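You operate a simulated robot arm through the tools that you are given. There is no shell and no other tool. Be economical: measure what you need, move in short steps, check, and stop when the job is done.

You run a simulated robot arm. Do the job below in one go: nothing can be reset, and whatever is moved stays where it is left.

Task
Shut the top chest drawer. Then take the toner flask and leave it on the chest top. Then take the crumpled beige sweater and put it on the top of the hamper lid. Then shut the mirror leaf. Then push the mesh tray shut. Then push the cream door shut. Then close the hamper-side upper drawer. Then put the white can on the hamper-side end of the vanity top away on the toilet-side end of the vanity top. Do these in the order given. Set down upright: toner flask, white can.

It is judged by the outcome, as a careful person would: the job done as asked, and still so three seconds after it is handed in. It fails if anything else is knocked over, pushed out of place, dropped, spilled or broken. A push-on lid holds only when it is set on centred and level and pressed home; a screw cap is set on level and turned clockwise until tight.

Robot
A 7-joint arm with a fingered hand on a trunk, on a base that drives. Base frame: it is fixed to the floor where the robot stands at the start and does not move with it; the origin is under the middle of the robot, x ahead of it, y to its left, z up. Lengths are in m, angles in rad, forces in N, time in s.
With the tool pointing down near the work surface it reaches from about 0.32 to 0.72 m from the robot's upright axis, wherever it stands. Its first joint turns from -2.897 to 2.897 rad. Places, roughly: chest top [0.7, -0.4, 0.9]; cream door [-2.8, 2.1, 0.4]; crumpled beige sweater [-1.75, 1.5, 0.75]; hamper-side upper drawer [-2.7, 2.4, 0.5]; mesh tray [-2.3, 1.1, 0.6]; mirror leaf [-1.6, 0.9, 1.2]; toilet-side end of the vanity top [-4.1, 1.7, 0.8]; toner flask [-1.5, 1.25, 0.75]; top chest drawer [0.6, -0.1, 0.7]; top of the hamper lid [-2.4, 2.8, 0.6]; white can [-2.75, 2.5, 0.75]. Payload 4 kg.
The tool frame sits at the grasp point between the pads (the TCP): z along the fingers, y along the line on which they close. The tips reach 0.026 m beyond it. The gripper opens to 0.148 m. The gripper's body begins 0.073 m behind the TCP. The gripper is a hand of 3 fingers: y runs from the thumb to the fingers, the wrist lies at [0, 0, -0.239] in the tool frame, and closing takes about 1.5 s.
Orientation is told as [roll, pitch, yaw] about the base's x, y, z axes, in that order, counted from this pose: with the fingers straight down and closing along the base's y, the tool's x points along the base's -x, its y along +y and its z along -z.

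Tools
- The arm moves only by the tool nudge_tool. Its argument "motion" is text: rows parted by semicolons, each of 6 numbers parted by spaces: the shift along the tool's x, y, z in cm, then the turn, a rotation vector about the tool's x, y, z in degrees. In form: tx ty tz rx ry rz; .... A call has 1 to 10 rows; each row is the pose to reach, as a shift and turn from the pose commanded when the call began, along the tool's axes at that moment. "grip" is the closure in counts, from 0 (fully open) to 255 (shut), set as the call begins (left out, the last holds). Each row takes 0.2 s and may step no farther than 0.05 m and 0.15 rad from the row before; otherwise, or with a gripper value out of range, the whole call is refused. Where a pose cannot be reached the arm comes as near as it can. A force on the tool above 40 N (or 10 N above the force at the start of the call, whichever is more), or a blocked arm, ends the call early, and 0.2 s more pass. Each finger travels about 0.072 m/s and halts on what it meets, pressing with about 31 N; the grip force reading is that of the motor and also rises with nothing between the fingers. The clock runs only during rows and for 0.2 s after the last one: add rows that repeat a pose to give the fingers time. The reply holds the time, the measured pose of the TCP, the force on the tool along the base axes, the opening and the grip force, in the units named above and with some noise, with the torque about the TCP (base axes, N m) and any sound that the robot's microphone picked up, and new pictures: "show" is both (left out), scene, wrist or none.
- Cameras (640 x 400 px; columns grow to the right, rows downward): "scene" is now at [-0.0071, 0.0917, 1.4262]; the picture's right is [-0.75, -0.66, 0.00], its down [-0.51, 0.57, -0.65] and it looks along [0.43, -0.48, -0.76] (base axes); focal length 264 px, centre (320, 200). "wrist" rides on the gripper at [0.068, -0.039, -0.09] in the tool frame; the picture's right is [0.50, 0.87, 0.00], its down [-0.66, 0.38, -0.65] and it looks along [-0.57, 0.33, 0.76] (tool axes); focal length 222 px, centre (320, 200). There is no depth. A picture from a camera that has moved, and an enlarged one, comes with that camera's place and axes in the base frame and with its lens.
- slide_trunk(by): slides the trunk up (or, below 0, down) by that many m; the arm and the scene camera ride with it, the base frame stays. It gives what a move gives, with no picture.
- base_move(legs): drives the robot by 1 to 6 legs, each [ahead, left, turn to the left] in m, m and rad, along the robot's own axes; the way and the turn of a leg run together, so that a leg with both is an arc; at most 1.5 m and 3.142 rad a leg. The arm and the cameras ride along, it lands a little off, and it stops where it bumps. It gives what a move gives, and a new picture of the scene camera.
- set_fingers(finger1, finger2, thumb_bend): sets how far each is bent, from 0 (flat) to 1 (curled in); at 0.3 the hand is open as for a grip, at 0.7 the pads meet at the TCP. One left out holds its place. A second passes; each finger stops where it meets its share of the squeeze, and holds until it gets a number again. A gripper value or a shape takes the hand back. It gives what a move gives, with no picture; readings hold the bend of each and the force on the fingers (four entries, about 0 where the hand has none), thumb and palm.
- preshape(shape): the hand has 3 fingers and takes this shape, open, in about a second: jaw (thumb against the fingers, like two jaws); tri (thumb and two fingers); tip (a fingertip pinch); poke (one finger out to press); point (the index stretched); flat (the hand flat); cup (the hand cupped); fist (a fist). The gripper value then closes the fingers along that shape, each until it touches; the sizes above hold for jaw. It gives what a move gives, with no picture.
- head_to(pan, tilt): turns the head with the scene camera to pan (to the left, within 2.705 rad either way) and tilt (down, from -0.506 to 1.204), counted from straight ahead of the robot. It gives what a move gives, and a new picture of the scene camera.
- inspect(camera, box): a new picture of the part [left, top, right, bottom] of that camera's present view, enlarged. The clock stands still meanwhile.
- hand_in(): hands the job in; it is judged then, once.

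Go step by step. Nothing tells you exact positions but the pictures and the camera data: compare them with the known pose of the tool, close in by small moves and look again before you grip or let go. The budget is 175 turns and 260 pictures, counting those below and the enlarged ones. Unless the task says otherwise, let go and move clear before handing in, and close with one line.

The tools are called as name(argument=value, ...) on one line, values as JSON. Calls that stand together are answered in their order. nudge_tool: Moves the arm, as the interface text tells. Its arguments: {"type":"object","properties":{"motion":{"type":"string"},"grip":{"type":"number"},"show":{"type":"string","enum":["both","scene","wrist","none"]}},"required":["motion"]} The other tools are called the same way: slide_trunk (by) slides the trunk up or down; preshape (shape) gives the hand a shape; set_fingers (finger1, finger2, thumb_bend) moves the fingers one by one; base_move (legs) drives the base; head_to (pan, tilt) turns the head that bears the scene camera; inspect (camera, box) takes an enlarged picture of a part of a camera's view; hand_in () hands the job in.

At the start:

```text
time_s: 0.0
ee_pos: [0.3964, -0.0726, 1.1269]
orientation: [0.003, -0.001, 0.001]
wrist_force: [0.1, 0.2, -0.1]
wrist_torque: [0.02, 0.02, -0.01]
finger_gap: 0.148
gripper_force: 0.0
shape: jaw
bend: [0.3, 0.3, 0.3]
finger forces: [0.0, 0.1, 0.0, 0.0, 0.0, 0.0]
trunk travel left (down, up): [-0.4, 0.19]
robot x, y, heading: [-0.0037, 0.0015, 0.0]
head pan, tilt: [-0.843, 0.864]
```

scene: 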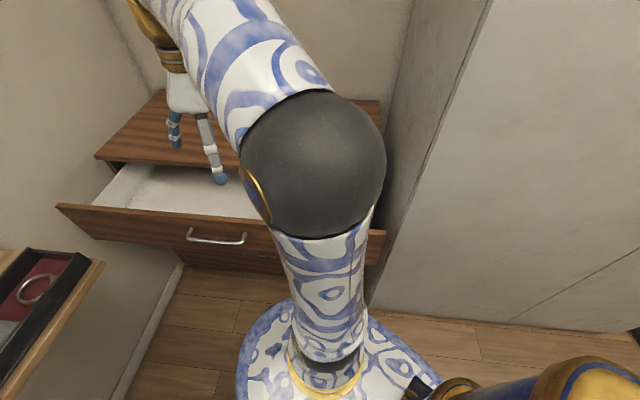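
wrist: 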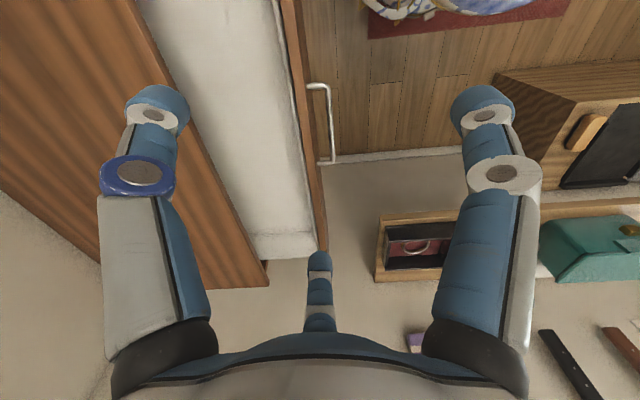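

I see the top chest drawer standing open about 0.15 m, its front turned about 35° to my x axis and its handle near (0.55, -0.01, 0.70). I'll look closer before tilting the hand to push it.

inspect(camera="scene", box=[40, 80, 400, 305])

head_to(pan=0.3, tilt=0.7)

head_to(pan=1.7, tilt=0.3)

head_to(pan=2.7, tilt=0.3)

```text
1.78 times, centred on (220, 192) of scene
camera zoom: at [-0.0071, 0.0917, 1.4262], right [-0.75, -0.66, 0.0], down [-0.51, 0.57, -0.65], along [0.43, -0.48, -0.76], focal length 470 px, centre (498, 213)
```

zoom: 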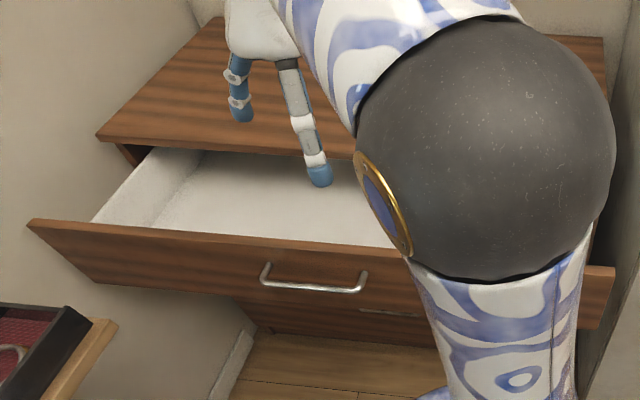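

```text
time_s: 1.4
ee_pos: [0.3967, -0.072, 1.1262]
orientation: [0.0, 0.0, -0.001]
wrist_force: [0.1, 0.2, -0.3]
wrist_torque: [0.01, -0.01, 0.02]
finger_gap: 0.1479
gripper_force: 0.0
shape: jaw
bend: [0.3, 0.3, 0.3]
finger forces: [0.0, 0.1, 0.0, 0.1, 0.1, 0.0]
trunk travel left (down, up): [-0.4, 0.19]
robot x, y, heading: [-0.0012, -0.0014, -0.004]
head pan, tilt: [0.3, 0.7]
camera scene: at [0.0226, 0.1746, 1.4396], right [0.3, -0.96, 0.0], down [-0.62, -0.19, -0.76], along [0.73, 0.23, -0.64], focal length 264 px, centre (320, 200)
```

scene: 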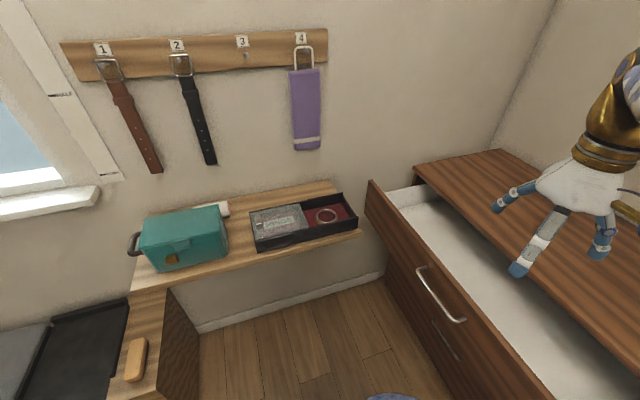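

```text
time_s: 2.9
ee_pos: [0.3973, -0.0731, 1.1274]
orientation: [0.0, 0.0, 0.001]
wrist_force: [0.0, -0.3, -0.1]
wrist_torque: [-0.01, 0.01, -0.01]
finger_gap: 0.1478
gripper_force: 0.1
shape: jaw
bend: [0.3, 0.3, 0.3]
finger forces: [0.0, 0.1, 0.0, 0.0, 0.0, 0.1]
trunk travel left (down, up): [-0.4, 0.19]
robot x, y, heading: [-0.0001, -0.0001, -0.002]
head pan, tilt: [1.7, 0.3]
camera scene: at [-0.0705, 0.2421, 1.4757], right [0.99, 0.13, 0.0], down [0.04, -0.29, -0.96], along [-0.12, 0.95, -0.3], focal length 264 px, centre (320, 200)
```

scene: 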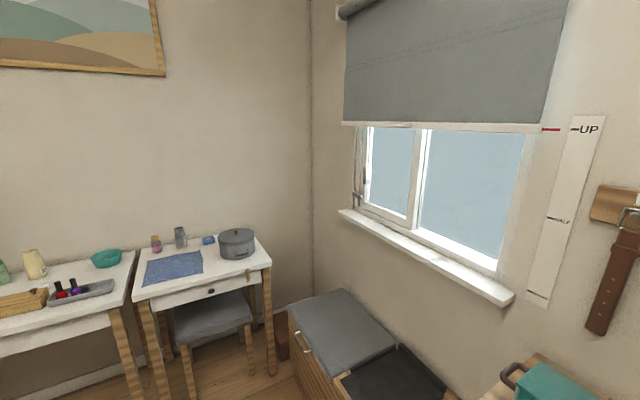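

```text
time_s: 4.2
ee_pos: [0.3963, -0.0734, 1.1272]
orientation: [0.001, 0.001, 0.0]
wrist_force: [0.1, -0.8, 1.0]
wrist_torque: [-0.05, 0.02, -0.02]
finger_gap: 0.1479
gripper_force: 0.0
shape: jaw
bend: [0.3, 0.3, 0.3]
finger forces: [0.0, 0.0, 0.0, 0.0, 0.1, 0.0]
trunk travel left (down, up): [-0.4, 0.19]
robot x, y, heading: [-0.0025, -0.0005, -0.007]
head pan, tilt: [2.7, 0.3]
camera scene: at [-0.143, 0.1895, 1.4757], right [0.43, 0.9, 0.0], down [0.27, -0.13, -0.96], along [-0.86, 0.41, -0.3], focal length 264 px, centre (320, 200)
```

scene: 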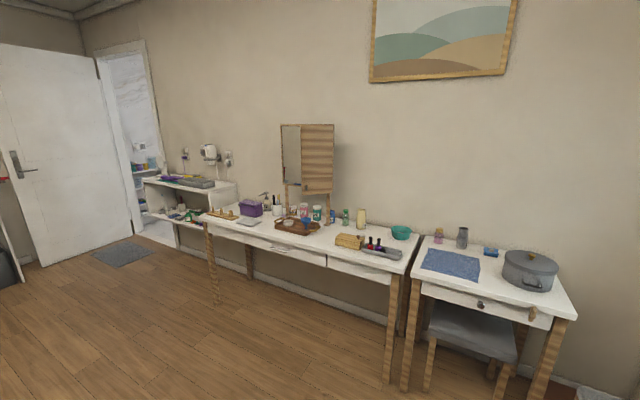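

The drawer front panel spans roughly z 0.70–0.82. I'll close the fingers and tilt the hand toward the drawer's closing direction (0.58, -0.81) while still high.

nudge_tool(motion="-1 2 0 6.1 -4.35 0; -2 4 0 12.2 -8.7 0; -3 6 0 18.2 -13 0; -4 8 0 24.3 -17.4 0; -5 10 0 30.4 -21.8 0; -6 12 0 36.5 -26.1 0; -7 14 0 42.5 -30.5 0; -8 16 0 48.6 -34.8 0; -9 18 0 54.7 -39.2 0; -10 20 0 60.8 -43.5 0", grip=255, show="none")

head_to(pan=-0.2, tilt=0.8)

```text
time_s: 6.4
ee_pos: [0.4984, 0.1274, 1.1248]
orientation: [-1.25, -0.599, 0.44]
wrist_force: [-0.8, -0.3, 0.0]
wrist_torque: [-0.01, 0.04, 0.03]
finger_gap: 0.0
gripper_force: 30.9
shape: jaw
bend: [0.7, 0.7, 0.7]
finger forces: [0.0, 0.0, 0.0, 0.1, 0.0, 0.0]
trunk travel left (down, up): [-0.4, 0.19]
robot x, y, heading: [-0.0015, -0.0035, 0.002]
head pan, tilt: [2.7, 0.3]
```

```text
time_s: 8.9
ee_pos: [0.497, 0.1271, 1.125]
orientation: [-1.246, -0.595, 0.433]
wrist_force: [0.3, -0.3, -0.5]
wrist_torque: [-0.01, 0.03, -0.03]
finger_gap: 0.0002
gripper_force: 30.8
shape: jaw
bend: [0.7, 0.7, 0.7]
finger forces: [0.1, 0.0, 0.1, 0.0, 0.0, 0.0]
trunk travel left (down, up): [-0.4, 0.19]
robot x, y, heading: [0.0011, 0.0034, -0.001]
head pan, tilt: [-0.201, 0.799]
camera scene: at [0.0205, 0.1336, 1.4313], right [-0.2, -0.98, 0.0], down [-0.7, 0.14, -0.7], along [0.68, -0.14, -0.72], focal length 264 px, centre (320, 200)
```

scene: 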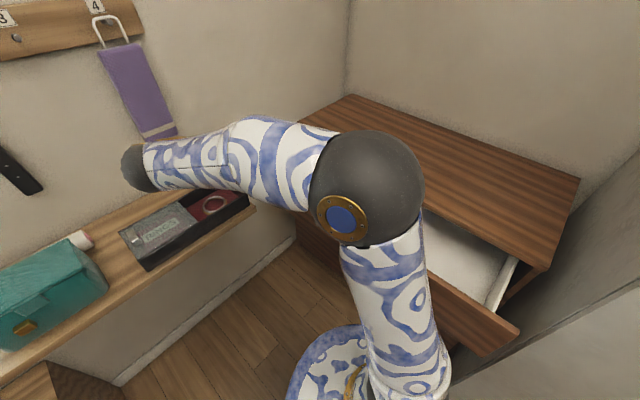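

The hand is at about (0.50, 0.13, 1.12), tilted 75°. I'll shift it forward over the free part of the panel beside the handle, then lower the trunk.

nudge_tool(motion="-3.7 2.1 1.7 0 0 0; -7.4 4.15 3.5 0 0 0", show="none")

slide_trunk(by=-0.2)

nudge_tool(motion="0 0 0 0 0 0")

```text
time_s: 9.5
ee_pos: [0.5864, 0.1483, 1.1252]
orientation: [-1.248, -0.595, 0.435]
wrist_force: [0.0, 0.6, 0.5]
wrist_torque: [0.0, 0.01, 0.0]
finger_gap: 0.0003
gripper_force: 30.6
shape: jaw
bend: [0.7, 0.7, 0.7]
finger forces: [0.0, 0.0, 0.0, 0.1, 0.1, 0.0]
trunk travel left (down, up): [-0.4, 0.19]
robot x, y, heading: [0.0039, 0.0006, -0.002]
head pan, tilt: [-0.201, 0.799]
```

```text
time_s: 11.7
ee_pos: [0.5852, 0.1481, 0.9263]
orientation: [-1.246, -0.594, 0.434]
wrist_force: [0.1, 0.2, -1.0]
wrist_torque: [-0.01, -0.05, 0.01]
finger_gap: 0.0
gripper_force: 31.1
shape: jaw
bend: [0.7, 0.7, 0.7]
finger forces: [0.1, 0.0, 0.1, 0.0, 0.0, 0.0]
trunk travel left (down, up): [-0.2, 0.39]
robot x, y, heading: [-0.0002, 0.0003, -0.0]
head pan, tilt: [-0.201, 0.799]
```

```text
time_s: 12.1
ee_pos: [0.5855, 0.1485, 0.9254]
orientation: [-1.249, -0.595, 0.436]
wrist_force: [0.7, -0.6, 0.4]
wrist_torque: [0.01, -0.02, 0.0]
finger_gap: 0.0
gripper_force: 31.7
shape: jaw
bend: [0.7, 0.7, 0.7]
finger forces: [0.0, 0.0, 0.0, 0.0, 0.0, 0.0]
trunk travel left (down, up): [-0.2, 0.39]
robot x, y, heading: [0.0012, 0.0004, -0.002]
head pan, tilt: [-0.201, 0.799]
camera scene: at [0.0205, 0.1335, 1.2313], right [-0.2, -0.98, 0.0], down [-0.7, 0.14, -0.7], along [0.68, -0.14, -0.72], focal length 264 px, centre (320, 200)
camera wrist: at [0.4716, 0.1752, 0.9401], right [-0.07, 0.27, -0.96], down [0.26, 0.94, 0.24], along [0.96, -0.23, -0.14], focal length 222 px, centre (320, 200)
```

scene: 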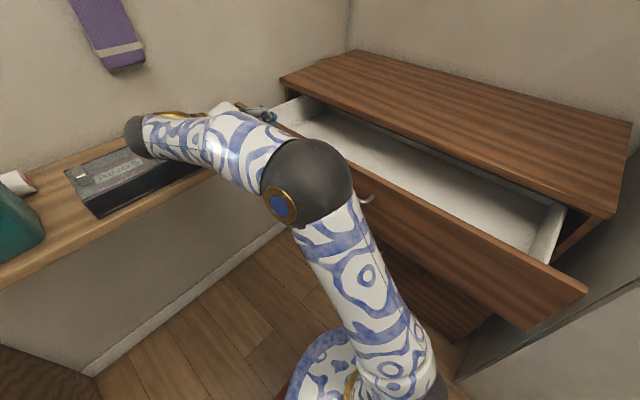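
wrist: 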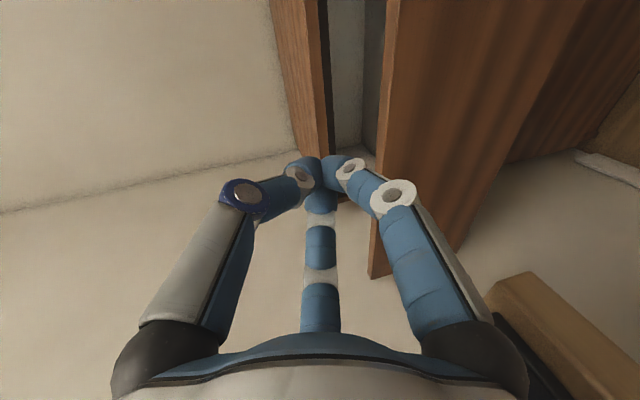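

The panel's top edge is near z 0.83 and the fingertips are about 7 cm in front of it. I'll lower 0.15 m and look again.

slide_trunk(by=-0.15)

nudge_tool(motion="0 0 2 0 0 0")

```text
time_s: 13.8
ee_pos: [0.5855, 0.1477, 0.7746]
orientation: [-1.249, -0.595, 0.435]
wrist_force: [1.1, 0.0, -0.5]
wrist_torque: [0.03, 0.0, -0.01]
finger_gap: 0.0
gripper_force: 31.3
shape: jaw
bend: [0.7, 0.7, 0.7]
finger forces: [0.0, 0.0, 0.0, 0.0, 0.0, 0.0]
trunk travel left (down, up): [-0.05, 0.54]
robot x, y, heading: [-0.0024, 0.0004, 0.002]
head pan, tilt: [-0.201, 0.799]
```

```text
time_s: 14.2
ee_pos: [0.5968, 0.133, 0.7695]
orientation: [-1.247, -0.594, 0.433]
wrist_force: [-0.4, -1.1, 1.1]
wrist_torque: [0.03, -0.01, -0.01]
finger_gap: 0.0
gripper_force: 31.4
shape: jaw
bend: [0.7, 0.7, 0.7]
finger forces: [0.0, 0.1, 0.1, 0.0, 0.1, 0.0]
trunk travel left (down, up): [-0.05, 0.54]
robot x, y, heading: [0.0015, -0.0013, 0.001]
head pan, tilt: [-0.201, 0.799]
camera scene: at [0.0205, 0.1336, 1.0813], right [-0.2, -0.98, 0.0], down [-0.7, 0.14, -0.7], along [0.68, -0.14, -0.72], focal length 264 px, centre (320, 200)
camera wrist: at [0.4827, 0.1594, 0.7848], right [-0.07, 0.27, -0.96], down [0.26, 0.94, 0.24], along [0.96, -0.23, -0.14], focal length 222 px, centre (320, 200)
```

scene: 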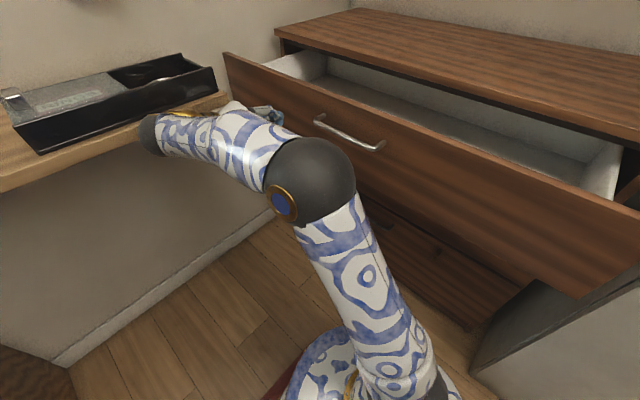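
wrist: 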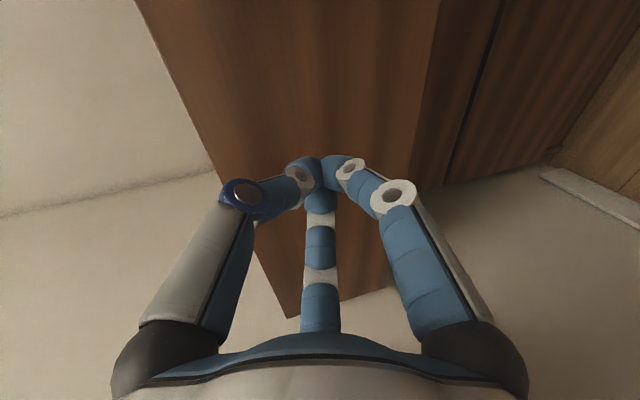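

The fingertips are square on the panel, left of the handle. I'll push along the closing direction.

nudge_tool(motion="-0.3 -0.4 1.9 0 0 0; -0.6 -0.8 3.8 0 0 0; -0.9 -1.3 5.8 0 0 0; -1.2 -1.7 7.7 0 0 0; -1.5 -2.1 9.6 0 0 0; -1.8 -2.5 11.5 0 0 0; -2.1 -2.9 13.4 0 0 0; -2.4 -3.4 15.4 0 0 0", show="scene")

```text
time_s: 16.0
ee_pos: [0.6898, 0.0033, 0.7701]
orientation: [-1.248, -0.595, 0.435]
wrist_force: [0.0, 0.8, -0.1]
wrist_torque: [0.0, -0.03, 0.0]
finger_gap: 0.0
gripper_force: 31.2
shape: jaw
bend: [0.7, 0.7, 0.7]
finger forces: [0.0, 0.0, 0.0, 0.0, 0.1, 0.1]
trunk travel left (down, up): [-0.05, 0.54]
robot x, y, heading: [-0.0021, -0.0019, 0.001]
head pan, tilt: [-0.201, 0.799]
camera scene: at [0.0206, 0.1335, 1.0813], right [-0.2, -0.98, 0.0], down [-0.7, 0.14, -0.7], along [0.68, -0.14, -0.72], focal length 264 px, centre (320, 200)
```

scene: 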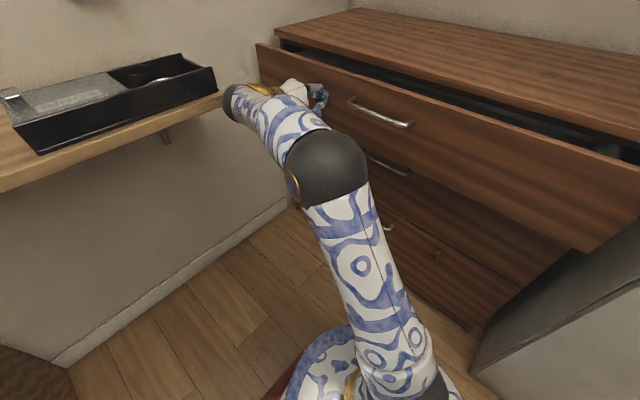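

It is sliding shut with little force; about 6 cm remains.

nudge_tool(motion="-0.3 -0.4 1.9 0 0 0; -0.6 -0.8 3.8 0 0 0; -0.8 -1.1 4.9 0 0 0; -0.9 -1.3 5.8 0 0 0; -1.1 -1.5 6.7 0 0 0; -1.2 -1.7 7.7 0 0 0; -1.4 -1.9 8.6 0 0 0; -1.5 -2.1 9.6 0 0 0", show="scene")

```text
time_s: 17.7
ee_pos: [0.7418, -0.0622, 0.7699]
orientation: [-1.244, -0.597, 0.441]
wrist_force: [-11.3, 10.0, 0.9]
wrist_torque: [0.0, 0.01, -0.04]
finger_gap: 0.0
gripper_force: 31.7
shape: jaw
bend: [0.7, 0.7, 0.7]
finger forces: [0.1, 0.0, 0.0, 0.1, 0.0, 0.0]
trunk travel left (down, up): [-0.05, 0.54]
robot x, y, heading: [-0.0012, 0.0, 0.004]
head pan, tilt: [-0.201, 0.799]
stopped in row 8: the force on the tool passed its limit (the readings are from after the stop); the commanded pose is now the measured one
camera scene: at [0.0182, 0.1349, 1.0813], right [-0.2, -0.98, 0.0], down [-0.7, 0.14, -0.7], along [0.68, -0.14, -0.72], focal length 264 px, centre (320, 200)
```

scene: 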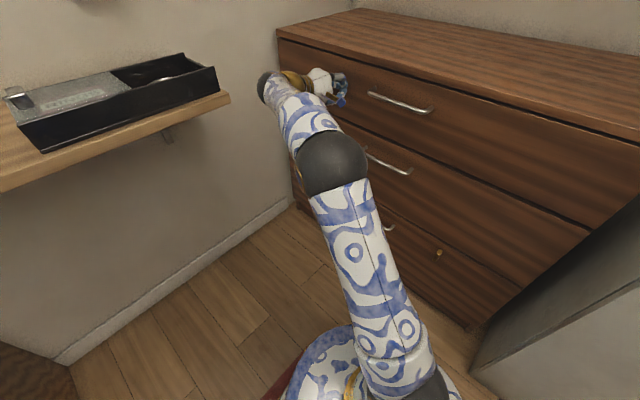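

The drawer is flush, stopped by the carcass. I'll back off, raise the trunk and return the tool to pointing down near the body for travel.

nudge_tool(motion="0.6 0.8 -3.8 0 0 0; 1.2 1.7 -7.7 0 0 0; 1.8 2.5 -11.5 0 0 0; 2.4 3.4 -15.4 0 0 0; 3 4.2 -19.2 0 0 0", show="scene")

slide_trunk(by=0.35)

nudge_tool(motion="0 0 0 -6.1 4.35 0; 0 0 0 -12.2 8.7 0; 0 0 0 -18.2 13 0; 0 0 0 -24.3 17.4 0; 0 0 0 -30.4 21.8 0; 0 0 0 -36.5 26.1 0; 0 0 0 -42.5 30.5 0; 0 0 0 -48.6 34.8 0; 0 0 0 -54.7 39.2 0; 0 0 0 -60.8 43.5 0", grip=0, show="none")

```text
time_s: 18.9
ee_pos: [0.6255, 0.0939, 0.7689]
orientation: [-1.242, -0.598, 0.439]
wrist_force: [-0.3, -0.3, 0.5]
wrist_torque: [-0.01, 0.03, 0.04]
finger_gap: 0.0
gripper_force: 31.1
shape: jaw
bend: [0.7, 0.7, 0.7]
finger forces: [0.0, 0.1, 0.1, 0.0, 0.1, 0.1]
trunk travel left (down, up): [-0.05, 0.54]
robot x, y, heading: [0.0012, 0.0024, -0.001]
head pan, tilt: [-0.201, 0.799]
camera scene: at [0.0197, 0.1338, 1.0813], right [-0.2, -0.98, 0.0], down [-0.7, 0.14, -0.7], along [0.68, -0.14, -0.72], focal length 264 px, centre (320, 200)
```

scene: 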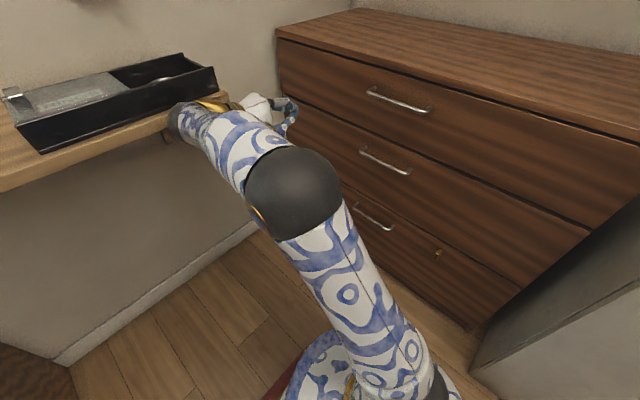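

```text
time_s: 22.3
ee_pos: [0.6263, 0.0928, 1.1204]
orientation: [-1.242, -0.598, 0.438]
wrist_force: [0.7, 0.0, 0.1]
wrist_torque: [0.02, -0.01, 0.02]
finger_gap: 0.0
gripper_force: 31.0
shape: jaw
bend: [0.7, 0.7, 0.7]
finger forces: [0.0, 0.0, 0.1, 0.1, 0.0, 0.1]
trunk travel left (down, up): [-0.4, 0.19]
robot x, y, heading: [0.0002, -0.0007, 0.002]
head pan, tilt: [-0.201, 0.799]
```

```text
time_s: 24.5
ee_pos: [0.6012, 0.0957, 1.1116]
orientation: [-0.101, -0.072, 0.01]
wrist_force: [0.0, 0.3, -1.3]
wrist_torque: [0.02, -0.02, 0.0]
finger_gap: 0.148
gripper_force: 0.1
shape: jaw
bend: [0.3, 0.3, 0.3]
finger forces: [0.0, 0.0, 0.0, 0.1, 0.0, 0.0]
out of reach, approached as far as the arm can: row 8, 9, 10
trunk travel left (down, up): [-0.4, 0.19]
robot x, y, heading: [-0.0019, -0.0016, 0.004]
head pan, tilt: [-0.201, 0.799]
```

Now pull the hand back to a compact travel pose.

nudge_tool(motion="5 -2.3 0 0 0 0; 10 -4.5 0 0 0 0; 15 -7 0 0 0 0; 20 -9 0 0 0 0", show="none")

head_to(pan=2.4, tilt=0.5)

inspect(camera="scene", box=[120, 60, 440, 260])

```text
refused: row 1 steps farther than a row can; nothing moved
```

```text
time_s: 26.9
ee_pos: [0.6022, 0.0957, 1.1112]
orientation: [-0.102, -0.072, 0.009]
wrist_force: [0.6, -0.5, -1.5]
wrist_torque: [0.0, -0.03, 0.0]
finger_gap: 0.1482
gripper_force: 0.1
shape: jaw
bend: [0.3, 0.3, 0.3]
finger forces: [0.1, 0.0, 0.0, 0.1, 0.0, 0.1]
trunk travel left (down, up): [-0.4, 0.19]
robot x, y, heading: [-0.0026, -0.0005, 0.003]
head pan, tilt: [2.4, 0.499]
camera scene: at [-0.1267, 0.2111, 1.4573], right [0.67, 0.74, 0.0], down [0.35, -0.32, -0.88], along [-0.65, 0.59, -0.48], focal length 264 px, centre (320, 200)
```

scene: 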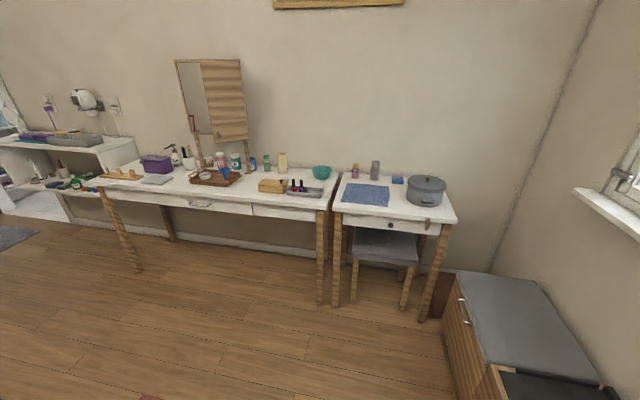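

```text
2.00 times, centred on (280, 160) of scene
camera zoom: at [-0.1267, 0.2111, 1.4573], right [0.67, 0.74, 0.0], down [0.35, -0.32, -0.88], along [-0.65, 0.59, -0.48], focal length 529 px, centre (400, 280)
```

zoom: 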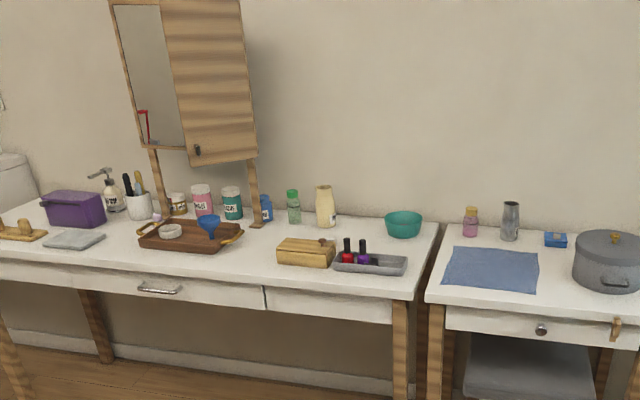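

The desk's front edge runs about 38° to x, and the flask candidates stand at its back. I'll retract the arm in smaller steps, then drive to a stand-off in front of the desk.

nudge_tool(motion="4 -1.8 0 1 1 0; 8 -3.6 0 2 2 0; 12 -5.4 0 3 3 0; 16 -7.2 0 4 3.5 0; 20 -9 0 5.7 4 0", show="none")

base_move(legs=[[0, 0, 2.23], [0.9, 0.5, 0]])

head_to(pan=0.0, tilt=0.5)

```text
time_s: 28.1
ee_pos: [0.4032, 0.0023, 1.1053]
orientation: [-0.202, -0.005, 0.0]
wrist_force: [0.3, -0.4, -0.9]
wrist_torque: [0.0, 0.02, 0.0]
finger_gap: 0.148
gripper_force: 0.1
shape: jaw
bend: [0.3, 0.3, 0.3]
finger forces: [0.0, 0.0, 0.1, 0.1, 0.0, 0.0]
trunk travel left (down, up): [-0.4, 0.19]
robot x, y, heading: [0.0006, -0.0006, 0.003]
head pan, tilt: [2.4, 0.499]
```

```text
time_s: 38.6
ee_pos: [-1.1837, 0.745, 1.1049]
orientation: [-0.203, -0.006, 2.214]
wrist_force: [0.8, -0.7, 0.9]
wrist_torque: [0.0, 0.04, 0.0]
finger_gap: 0.1478
gripper_force: 0.1
shape: jaw
bend: [0.3, 0.3, 0.3]
finger forces: [0.1, 0.0, 0.0, 0.0, 0.1, 0.0]
trunk travel left (down, up): [-0.4, 0.19]
robot x, y, heading: [-0.9354, 0.4202, 2.222]
head pan, tilt: [2.4, 0.499]
camera scene: at [-1.0302, 0.192, 1.4573], right [-1.0, 0.09, 0.0], down [0.04, 0.48, -0.88], along [-0.08, -0.87, -0.48], focal length 264 px, centre (320, 200)
```

scene: 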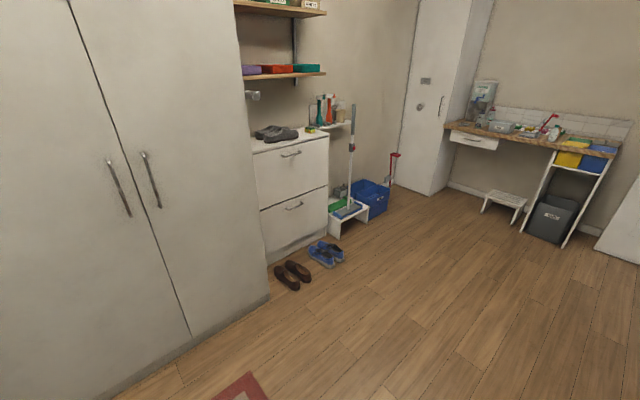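

```text
time_s: 40.8
ee_pos: [-1.1838, 0.7442, 1.1044]
orientation: [-0.203, -0.005, 2.214]
wrist_force: [-1.1, 0.1, -0.9]
wrist_torque: [0.0, 0.01, -0.01]
finger_gap: 0.1479
gripper_force: 0.1
shape: jaw
bend: [0.3, 0.3, 0.3]
finger forces: [0.1, 0.0, 0.0, 0.0, 0.0, 0.0]
trunk travel left (down, up): [-0.4, 0.19]
robot x, y, heading: [-0.941, 0.421, 2.217]
head pan, tilt: [0.0, 0.499]
camera scene: at [-1.0766, 0.3551, 1.4573], right [0.8, 0.6, 0.0], down [0.29, -0.38, -0.88], along [-0.53, 0.7, -0.48], focal length 264 px, centre (320, 200)
```

scene: 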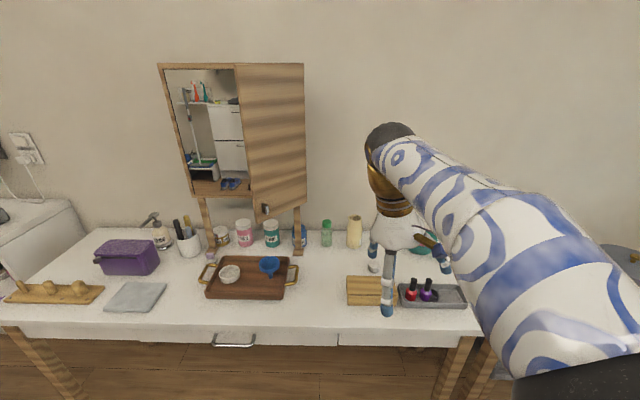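

I'm now facing the desk; the mirror with its open wooden leaf stands on it. Let me inspect the items to find the toner flask.

inspect(camera="scene", box=[200, 180, 440, 330])

inspect(camera="scene", box=[140, 50, 340, 270])

nudge_tool(motion="0 0 0 -6 0 0; 0 0 0 -11.5 0 0", show="wrist")

```text
2.67 times, centred on (320, 255) of scene
camera zoom: at [-1.0766, 0.3551, 1.4573], right [0.8, 0.6, 0.0], down [0.29, -0.38, -0.88], along [-0.53, 0.7, -0.48], focal length 705 px, centre (320, 53)
```

zoom: 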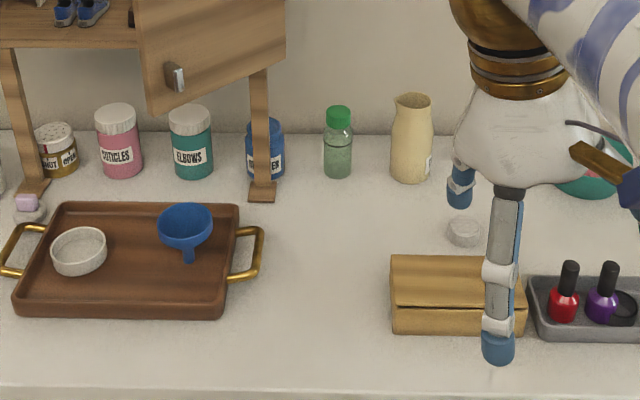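

```text
1.82 times, centred on (240, 160) of scene
camera zoom: at [-1.0766, 0.3551, 1.4573], right [0.8, 0.6, 0.0], down [0.29, -0.38, -0.88], along [-0.53, 0.7, -0.48], focal length 481 px, centre (466, 273)
```

zoom: 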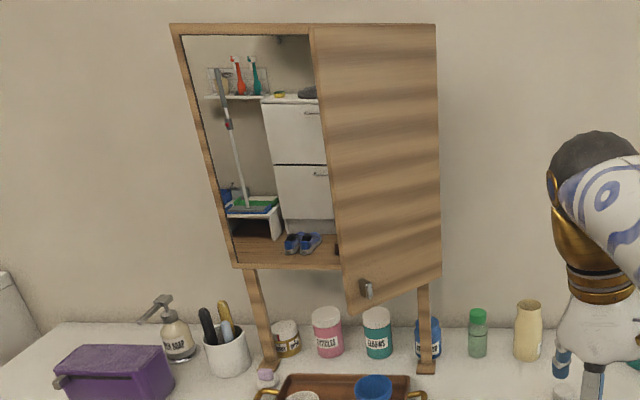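

```text
time_s: 41.4
ee_pos: [-1.1849, 0.7455, 1.105]
orientation: [0.001, -0.004, 2.213]
wrist_force: [0.0, 0.0, 0.8]
wrist_torque: [0.01, 0.0, 0.03]
finger_gap: 0.1481
gripper_force: 0.0
shape: jaw
bend: [0.3, 0.3, 0.3]
finger forces: [0.1, 0.1, 0.0, 0.1, 0.1, 0.0]
trunk travel left (down, up): [-0.4, 0.19]
robot x, y, heading: [-0.9405, 0.4213, 2.219]
head pan, tilt: [0.0, 0.499]
camera wrist: at [-1.11, 0.7138, 1.1943], right [-0.39, -0.92, 0.0], down [-0.69, 0.29, 0.66], along [-0.6, 0.26, -0.75], focal length 222 px, centre (320, 200)
```

wrist: 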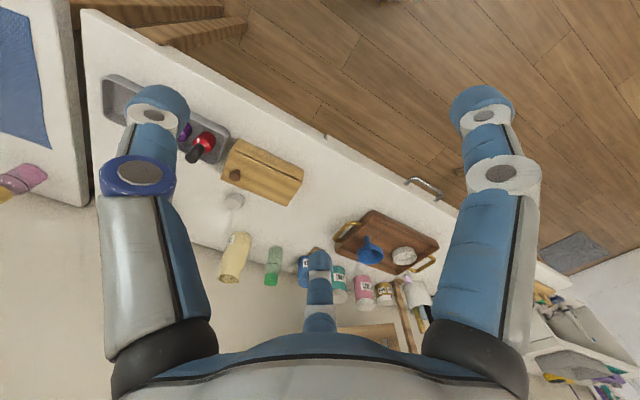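

The cream vessel sits near (-1.54, 1.23), which matches the rough toner flask place; the green-capped bottle is near (-1.65, 1.17). I'll check its label.

inspect(camera="scene", box=[300, 205, 380, 255])

inspect(camera="wrist", box=[200, 220, 300, 290])

```text
8.00 times, centred on (340, 230) of scene
camera zoom: at [-1.0765, 0.3552, 1.4573], right [0.8, 0.6, 0.0], down [0.29, -0.38, -0.88], along [-0.53, 0.7, -0.48], focal length 2116 px, centre (160, -40)
```

zoom: 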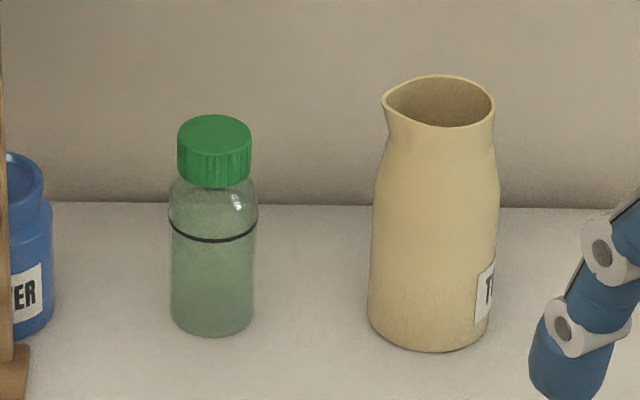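

```text
5.71 times, centred on (250, 255) of wrist
camera zoom: at [-1.11, 0.7138, 1.1943], right [-0.39, -0.92, 0.0], down [-0.69, 0.29, 0.66], along [-0.6, 0.26, -0.75], focal length 1269 px, centre (720, -114)
```

zoom: 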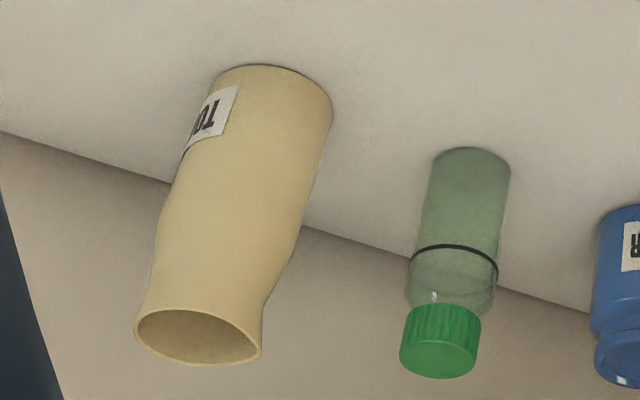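

The label reads "TO…", so this is the toner flask, at about (-1.555, 1.237), 7 cm wide and 16 cm tall. I'll drive 0.36 m forward and look from closer.

base_move(legs=[[0.36, 0, 0]])

nudge_tool(motion="-4 0 0 0 0 0; -7 0 0 0 0 0; -10 0 0 0 0 0", show="wrist")

```text
time_s: 43.6
ee_pos: [-1.3824, 1.0116, 1.1065]
orientation: [-0.002, -0.009, 2.204]
wrist_force: [0.5, -0.2, -0.5]
wrist_torque: [0.07, 0.07, -0.02]
finger_gap: 0.148
gripper_force: 0.0
shape: jaw
bend: [0.3, 0.3, 0.3]
finger forces: [0.1, 0.0, 0.0, 0.0, 0.0, 0.1]
trunk travel left (down, up): [-0.4, 0.19]
robot x, y, heading: [-1.1406, 0.6921, 2.212]
head pan, tilt: [0.0, 0.499]
stopped in leg 1: the robot was blocked; the commanded pose is now the measured one
camera scene: at [-1.2776, 0.619, 1.4575], right [0.8, 0.6, 0.0], down [0.28, -0.38, -0.88], along [-0.53, 0.71, -0.48], focal length 264 px, centre (320, 200)
```

scene: 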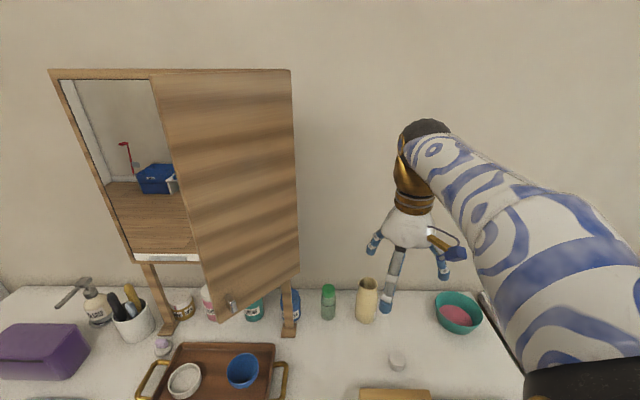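

```text
time_s: 44.4
ee_pos: [-1.4423, 1.0896, 1.1076]
orientation: [-0.002, -0.011, 2.208]
wrist_force: [-0.1, 0.0, 0.8]
wrist_torque: [0.03, 0.01, 0.01]
finger_gap: 0.148
gripper_force: 0.1
shape: jaw
bend: [0.3, 0.3, 0.3]
finger forces: [0.0, 0.0, 0.0, 0.0, 0.0, 0.1]
trunk travel left (down, up): [-0.4, 0.19]
robot x, y, heading: [-1.1433, 0.691, 2.209]
head pan, tilt: [0.0, 0.499]
camera wrist: at [-1.3694, 1.0583, 1.1974], right [-0.4, -0.92, -0.01], down [-0.69, 0.3, 0.66], along [-0.6, 0.27, -0.75], focal length 222 px, centre (320, 200)
```

wrist: 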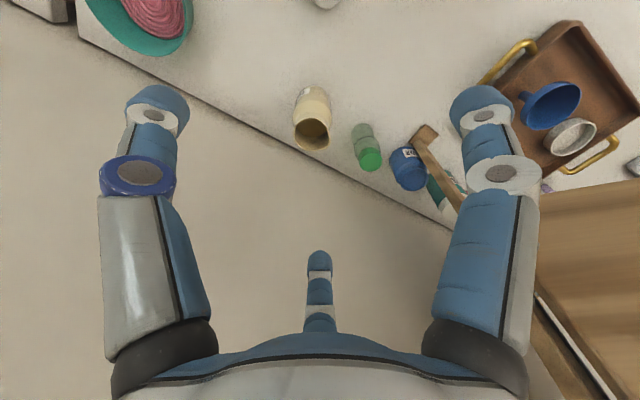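

Triangulating the views puts the desk top at z≈0.77 and the flask at about (-1.481, 1.123), rim near 0.905. I'll narrow the hand, centre over it and go part-way down, then check.

nudge_tool(motion="-2.5 0.5 0 0 0 0; -5 1.1 0 0 0 0; -5 1.1 4 0 0 0; -5 1.1 8 0 0 0; -5 1.1 12 0 0 0; -5 1.1 14 0 0 0", grip=80)

```text
time_s: 45.8
ee_pos: [-1.481, 1.1263, 0.97]
orientation: [-0.002, -0.009, 2.208]
wrist_force: [0.3, -0.2, 0.3]
wrist_torque: [0.0, 0.03, -0.01]
finger_gap: 0.1022
gripper_force: 0.1
shape: jaw
bend: [0.28, 0.28, 0.73]
finger forces: [0.0, 0.0, 0.1, 0.0, 0.0, 0.0]
trunk travel left (down, up): [-0.4, 0.19]
robot x, y, heading: [-1.1413, 0.6901, 2.213]
head pan, tilt: [0.0, 0.499]
camera scene: at [-1.2763, 0.6176, 1.4576], right [0.8, 0.6, 0.0], down [0.28, -0.38, -0.88], along [-0.53, 0.71, -0.47], focal length 264 px, centre (320, 200)
camera wrist: at [-1.4079, 1.0942, 1.0586], right [-0.4, -0.92, -0.01], down [-0.69, 0.3, 0.66], along [-0.6, 0.27, -0.75], focal length 222 px, centre (320, 200)
```

scene: 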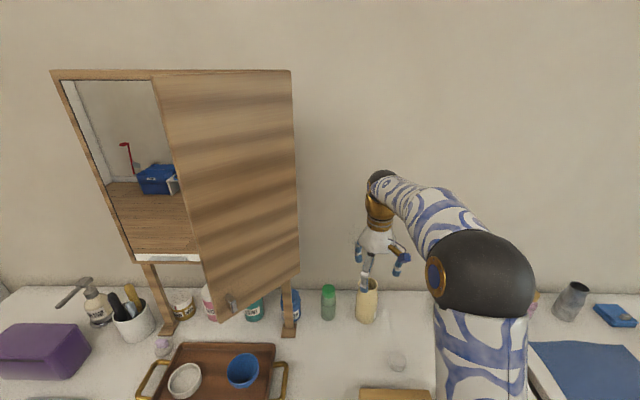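
wrist: 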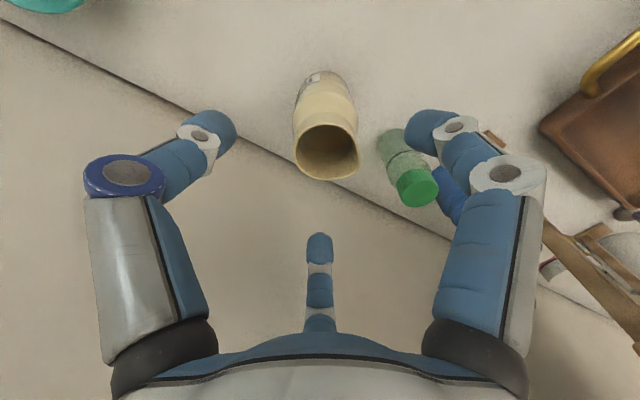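

The hand is centred over the flask with about 2 cm clearance to the green bottle. I'll descend to z 0.85 and then close.

nudge_tool(motion="0 0 4 0 0 0; -0.1 0 8 0 0 0; -0.1 0 11 0 0 0; -0.1 0 12 0 0 0")

```text
time_s: 46.8
ee_pos: [-1.4822, 1.126, 0.8499]
orientation: [0.0, -0.01, 2.209]
wrist_force: [-0.9, 0.2, -0.7]
wrist_torque: [0.0, 0.0, 0.02]
finger_gap: 0.1019
gripper_force: 0.1
shape: jaw
bend: [0.28, 0.28, 0.73]
finger forces: [0.0, 0.1, 0.1, 0.0, 0.1, 0.0]
trunk travel left (down, up): [-0.4, 0.19]
robot x, y, heading: [-1.1464, 0.6925, 2.218]
head pan, tilt: [0.0, 0.499]
camera scene: at [-1.2763, 0.6176, 1.4576], right [0.8, 0.6, 0.0], down [0.28, -0.38, -0.88], along [-0.53, 0.71, -0.47], focal length 264 px, centre (320, 200)
camera wrist: at [-1.4094, 1.0947, 0.938], right [-0.4, -0.92, -0.01], down [-0.69, 0.3, 0.66], along [-0.6, 0.27, -0.75], focal length 222 px, centre (320, 200)
```

scene: 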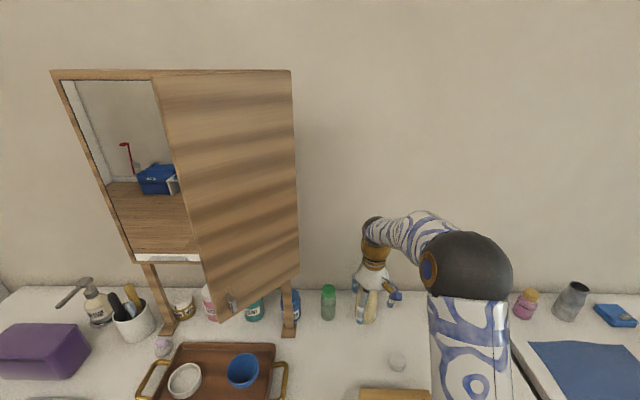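
wrist: 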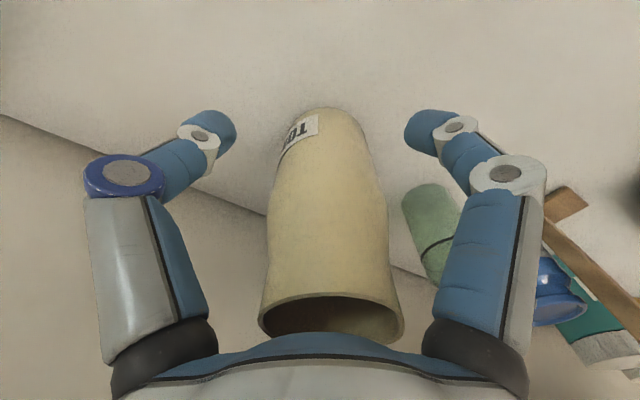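

The flask is between thumb and fingers; closing the hand now.

nudge_tool(motion="0 0 0 0 0 0; 0 0 0 0 0 0; 0 0 0 0 0 0; 0 0 0 0 0 0; 0 0 0 0 0 0; 0 0 0 0 0 0", grip=220, show="wrist")

```text
time_s: 48.2
ee_pos: [-1.4818, 1.1263, 0.8507]
orientation: [-0.001, -0.012, 2.207]
wrist_force: [-0.7, 0.7, 0.5]
wrist_torque: [0.04, 0.0, 0.02]
finger_gap: 0.0521
gripper_force: 31.1
shape: jaw
bend: [0.77, 0.77, 0.7]
finger forces: [28.4, 28.2, 0.0, 0.1, 27.7, 0.0]
trunk travel left (down, up): [-0.4, 0.19]
robot x, y, heading: [-1.1468, 0.6947, 2.213]
head pan, tilt: [0.0, 0.499]
camera wrist: at [-1.4094, 1.0947, 0.9382], right [-0.4, -0.92, -0.01], down [-0.69, 0.3, 0.66], along [-0.6, 0.27, -0.75], focal length 222 px, centre (320, 200)
```

wrist: 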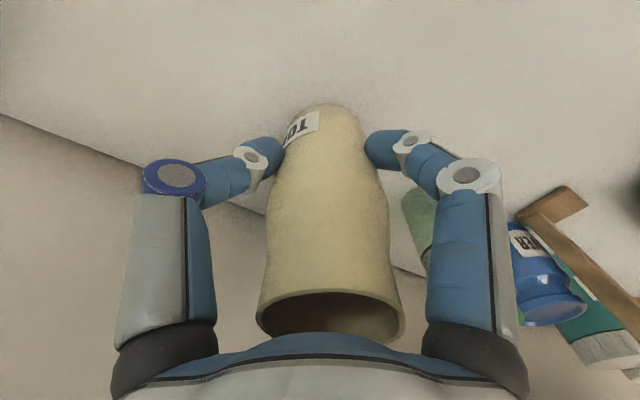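

Firm grip with all three digits. Lifting straight up in gentle steps.

nudge_tool(motion="0 0 -1 0 0 0; 0 0 -3 0 0 0; 0 0 -6 0 0 0; 0 0 -9 0 0 0; 0 0 -12 0 0 0; 0 0 -15 0 0 0; 0 0 -18 0 0 0; 0 0 -21 0 0 0; 0 0 -22 0 0 0", show="both")

nudge_tool(motion="2 0 0 0 0 0; 5 0 0 0 0 0; 8 0 0 0 0 0; 11 0 0 0 0 0; 14 0 0 0 0 0; 15 0 0 0 0 0", show="none")

```text
time_s: 50.2
ee_pos: [-1.4812, 1.1255, 1.0704]
orientation: [-0.002, -0.01, 2.208]
wrist_force: [-0.5, -0.2, -2.1]
wrist_torque: [0.0, 0.0, 0.02]
finger_gap: 0.0519
gripper_force: 31.2
shape: jaw
bend: [0.77, 0.77, 0.7]
finger forces: [28.3, 28.3, 0.0, 0.0, 27.7, 0.0]
trunk travel left (down, up): [-0.4, 0.19]
robot x, y, heading: [-1.1411, 0.6909, 2.215]
head pan, tilt: [0.0, 0.499]
camera scene: at [-1.2763, 0.6176, 1.4574], right [0.8, 0.6, 0.0], down [0.28, -0.38, -0.88], along [-0.53, 0.71, -0.47], focal length 264 px, centre (320, 200)
camera wrist: at [-1.4081, 1.0926, 1.1593], right [-0.4, -0.92, -0.01], down [-0.69, 0.3, 0.66], along [-0.6, 0.27, -0.75], focal length 222 px, centre (320, 200)
```

scene: 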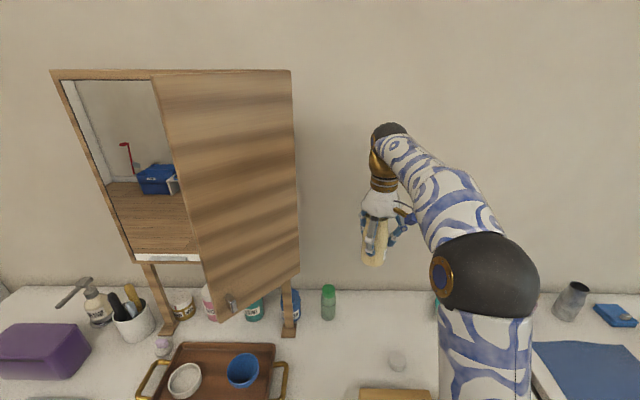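
wrist: 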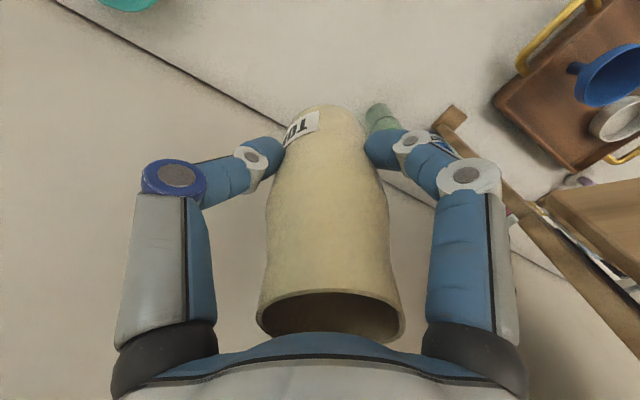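

```text
time_s: 51.6
ee_pos: [-1.3906, 1.0055, 1.0682]
orientation: [-0.003, -0.011, 2.209]
wrist_force: [-0.2, 0.8, -2.7]
wrist_torque: [0.0, 0.01, -0.01]
finger_gap: 0.0518
gripper_force: 31.2
shape: jaw
bend: [0.77, 0.77, 0.7]
finger forces: [28.6, 28.4, 0.0, 0.1, 27.7, 0.0]
trunk travel left (down, up): [-0.4, 0.19]
robot x, y, heading: [-1.1404, 0.6892, 2.218]
head pan, tilt: [0.0, 0.499]
```

The flask is lifted safely. I'll back away from the desk, turn around, and drive to a stand-off in front of the chest.

base_move(legs=[[-0.6, 0, 0], [0, 0, 1.56], [0, 0, 1.553], [0.45, 0.815, 0]])

head_to(pan=0.15, tilt=0.6)

```text
time_s: 67.1
ee_pos: [0.3841, -0.0329, 1.0658]
orientation: [-0.002, -0.004, -0.974]
wrist_force: [-0.8, 0.3, -1.6]
wrist_torque: [-0.01, 0.02, 0.02]
finger_gap: 0.0513
gripper_force: 31.2
shape: jaw
bend: [0.77, 0.77, 0.7]
finger forces: [27.8, 29.1, 0.0, 0.1, 27.1, 0.0]
trunk travel left (down, up): [-0.4, 0.19]
robot x, y, heading: [0.1475, 0.2963, -0.966]
head pan, tilt: [0.0, 0.499]
camera scene: at [0.2889, 0.3538, 1.4573], right [-0.82, -0.57, 0.0], down [-0.27, 0.39, -0.88], along [0.5, -0.72, -0.48], focal length 264 px, centre (320, 200)
```

scene: 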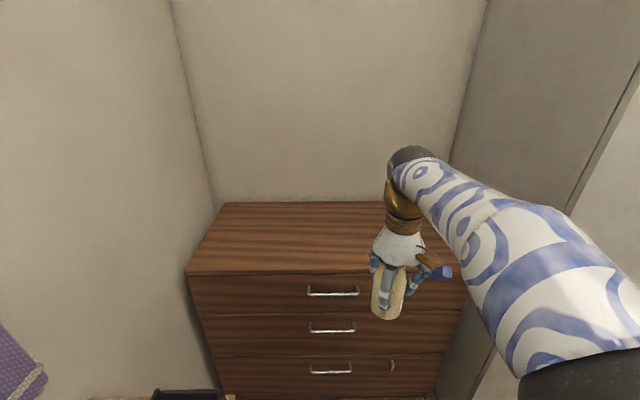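

```text
time_s: 67.8
ee_pos: [0.3851, -0.0335, 1.0658]
orientation: [-0.002, -0.003, -0.972]
wrist_force: [-0.6, 0.2, -3.4]
wrist_torque: [0.04, -0.04, 0.0]
finger_gap: 0.0515
gripper_force: 31.8
shape: jaw
bend: [0.77, 0.77, 0.7]
finger forces: [27.8, 29.2, 0.0, 0.0, 27.1, 0.0]
trunk travel left (down, up): [-0.4, 0.19]
robot x, y, heading: [0.1461, 0.2979, -0.966]
head pan, tilt: [0.15, 0.6]
camera scene: at [0.2977, 0.3642, 1.4482], right [-0.73, -0.68, 0.0], down [-0.39, 0.41, -0.83], along [0.56, -0.6, -0.56], focal length 264 px, centre (320, 200)
```

scene: 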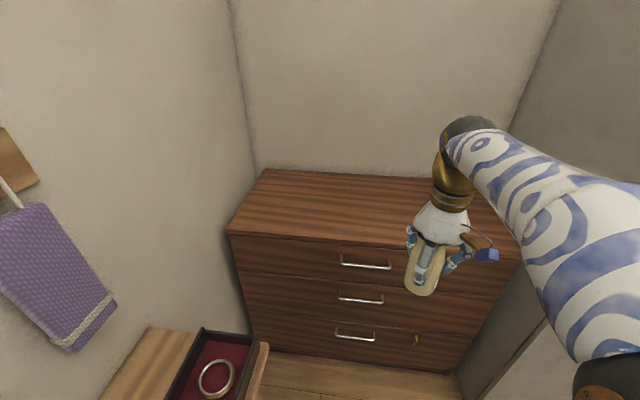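

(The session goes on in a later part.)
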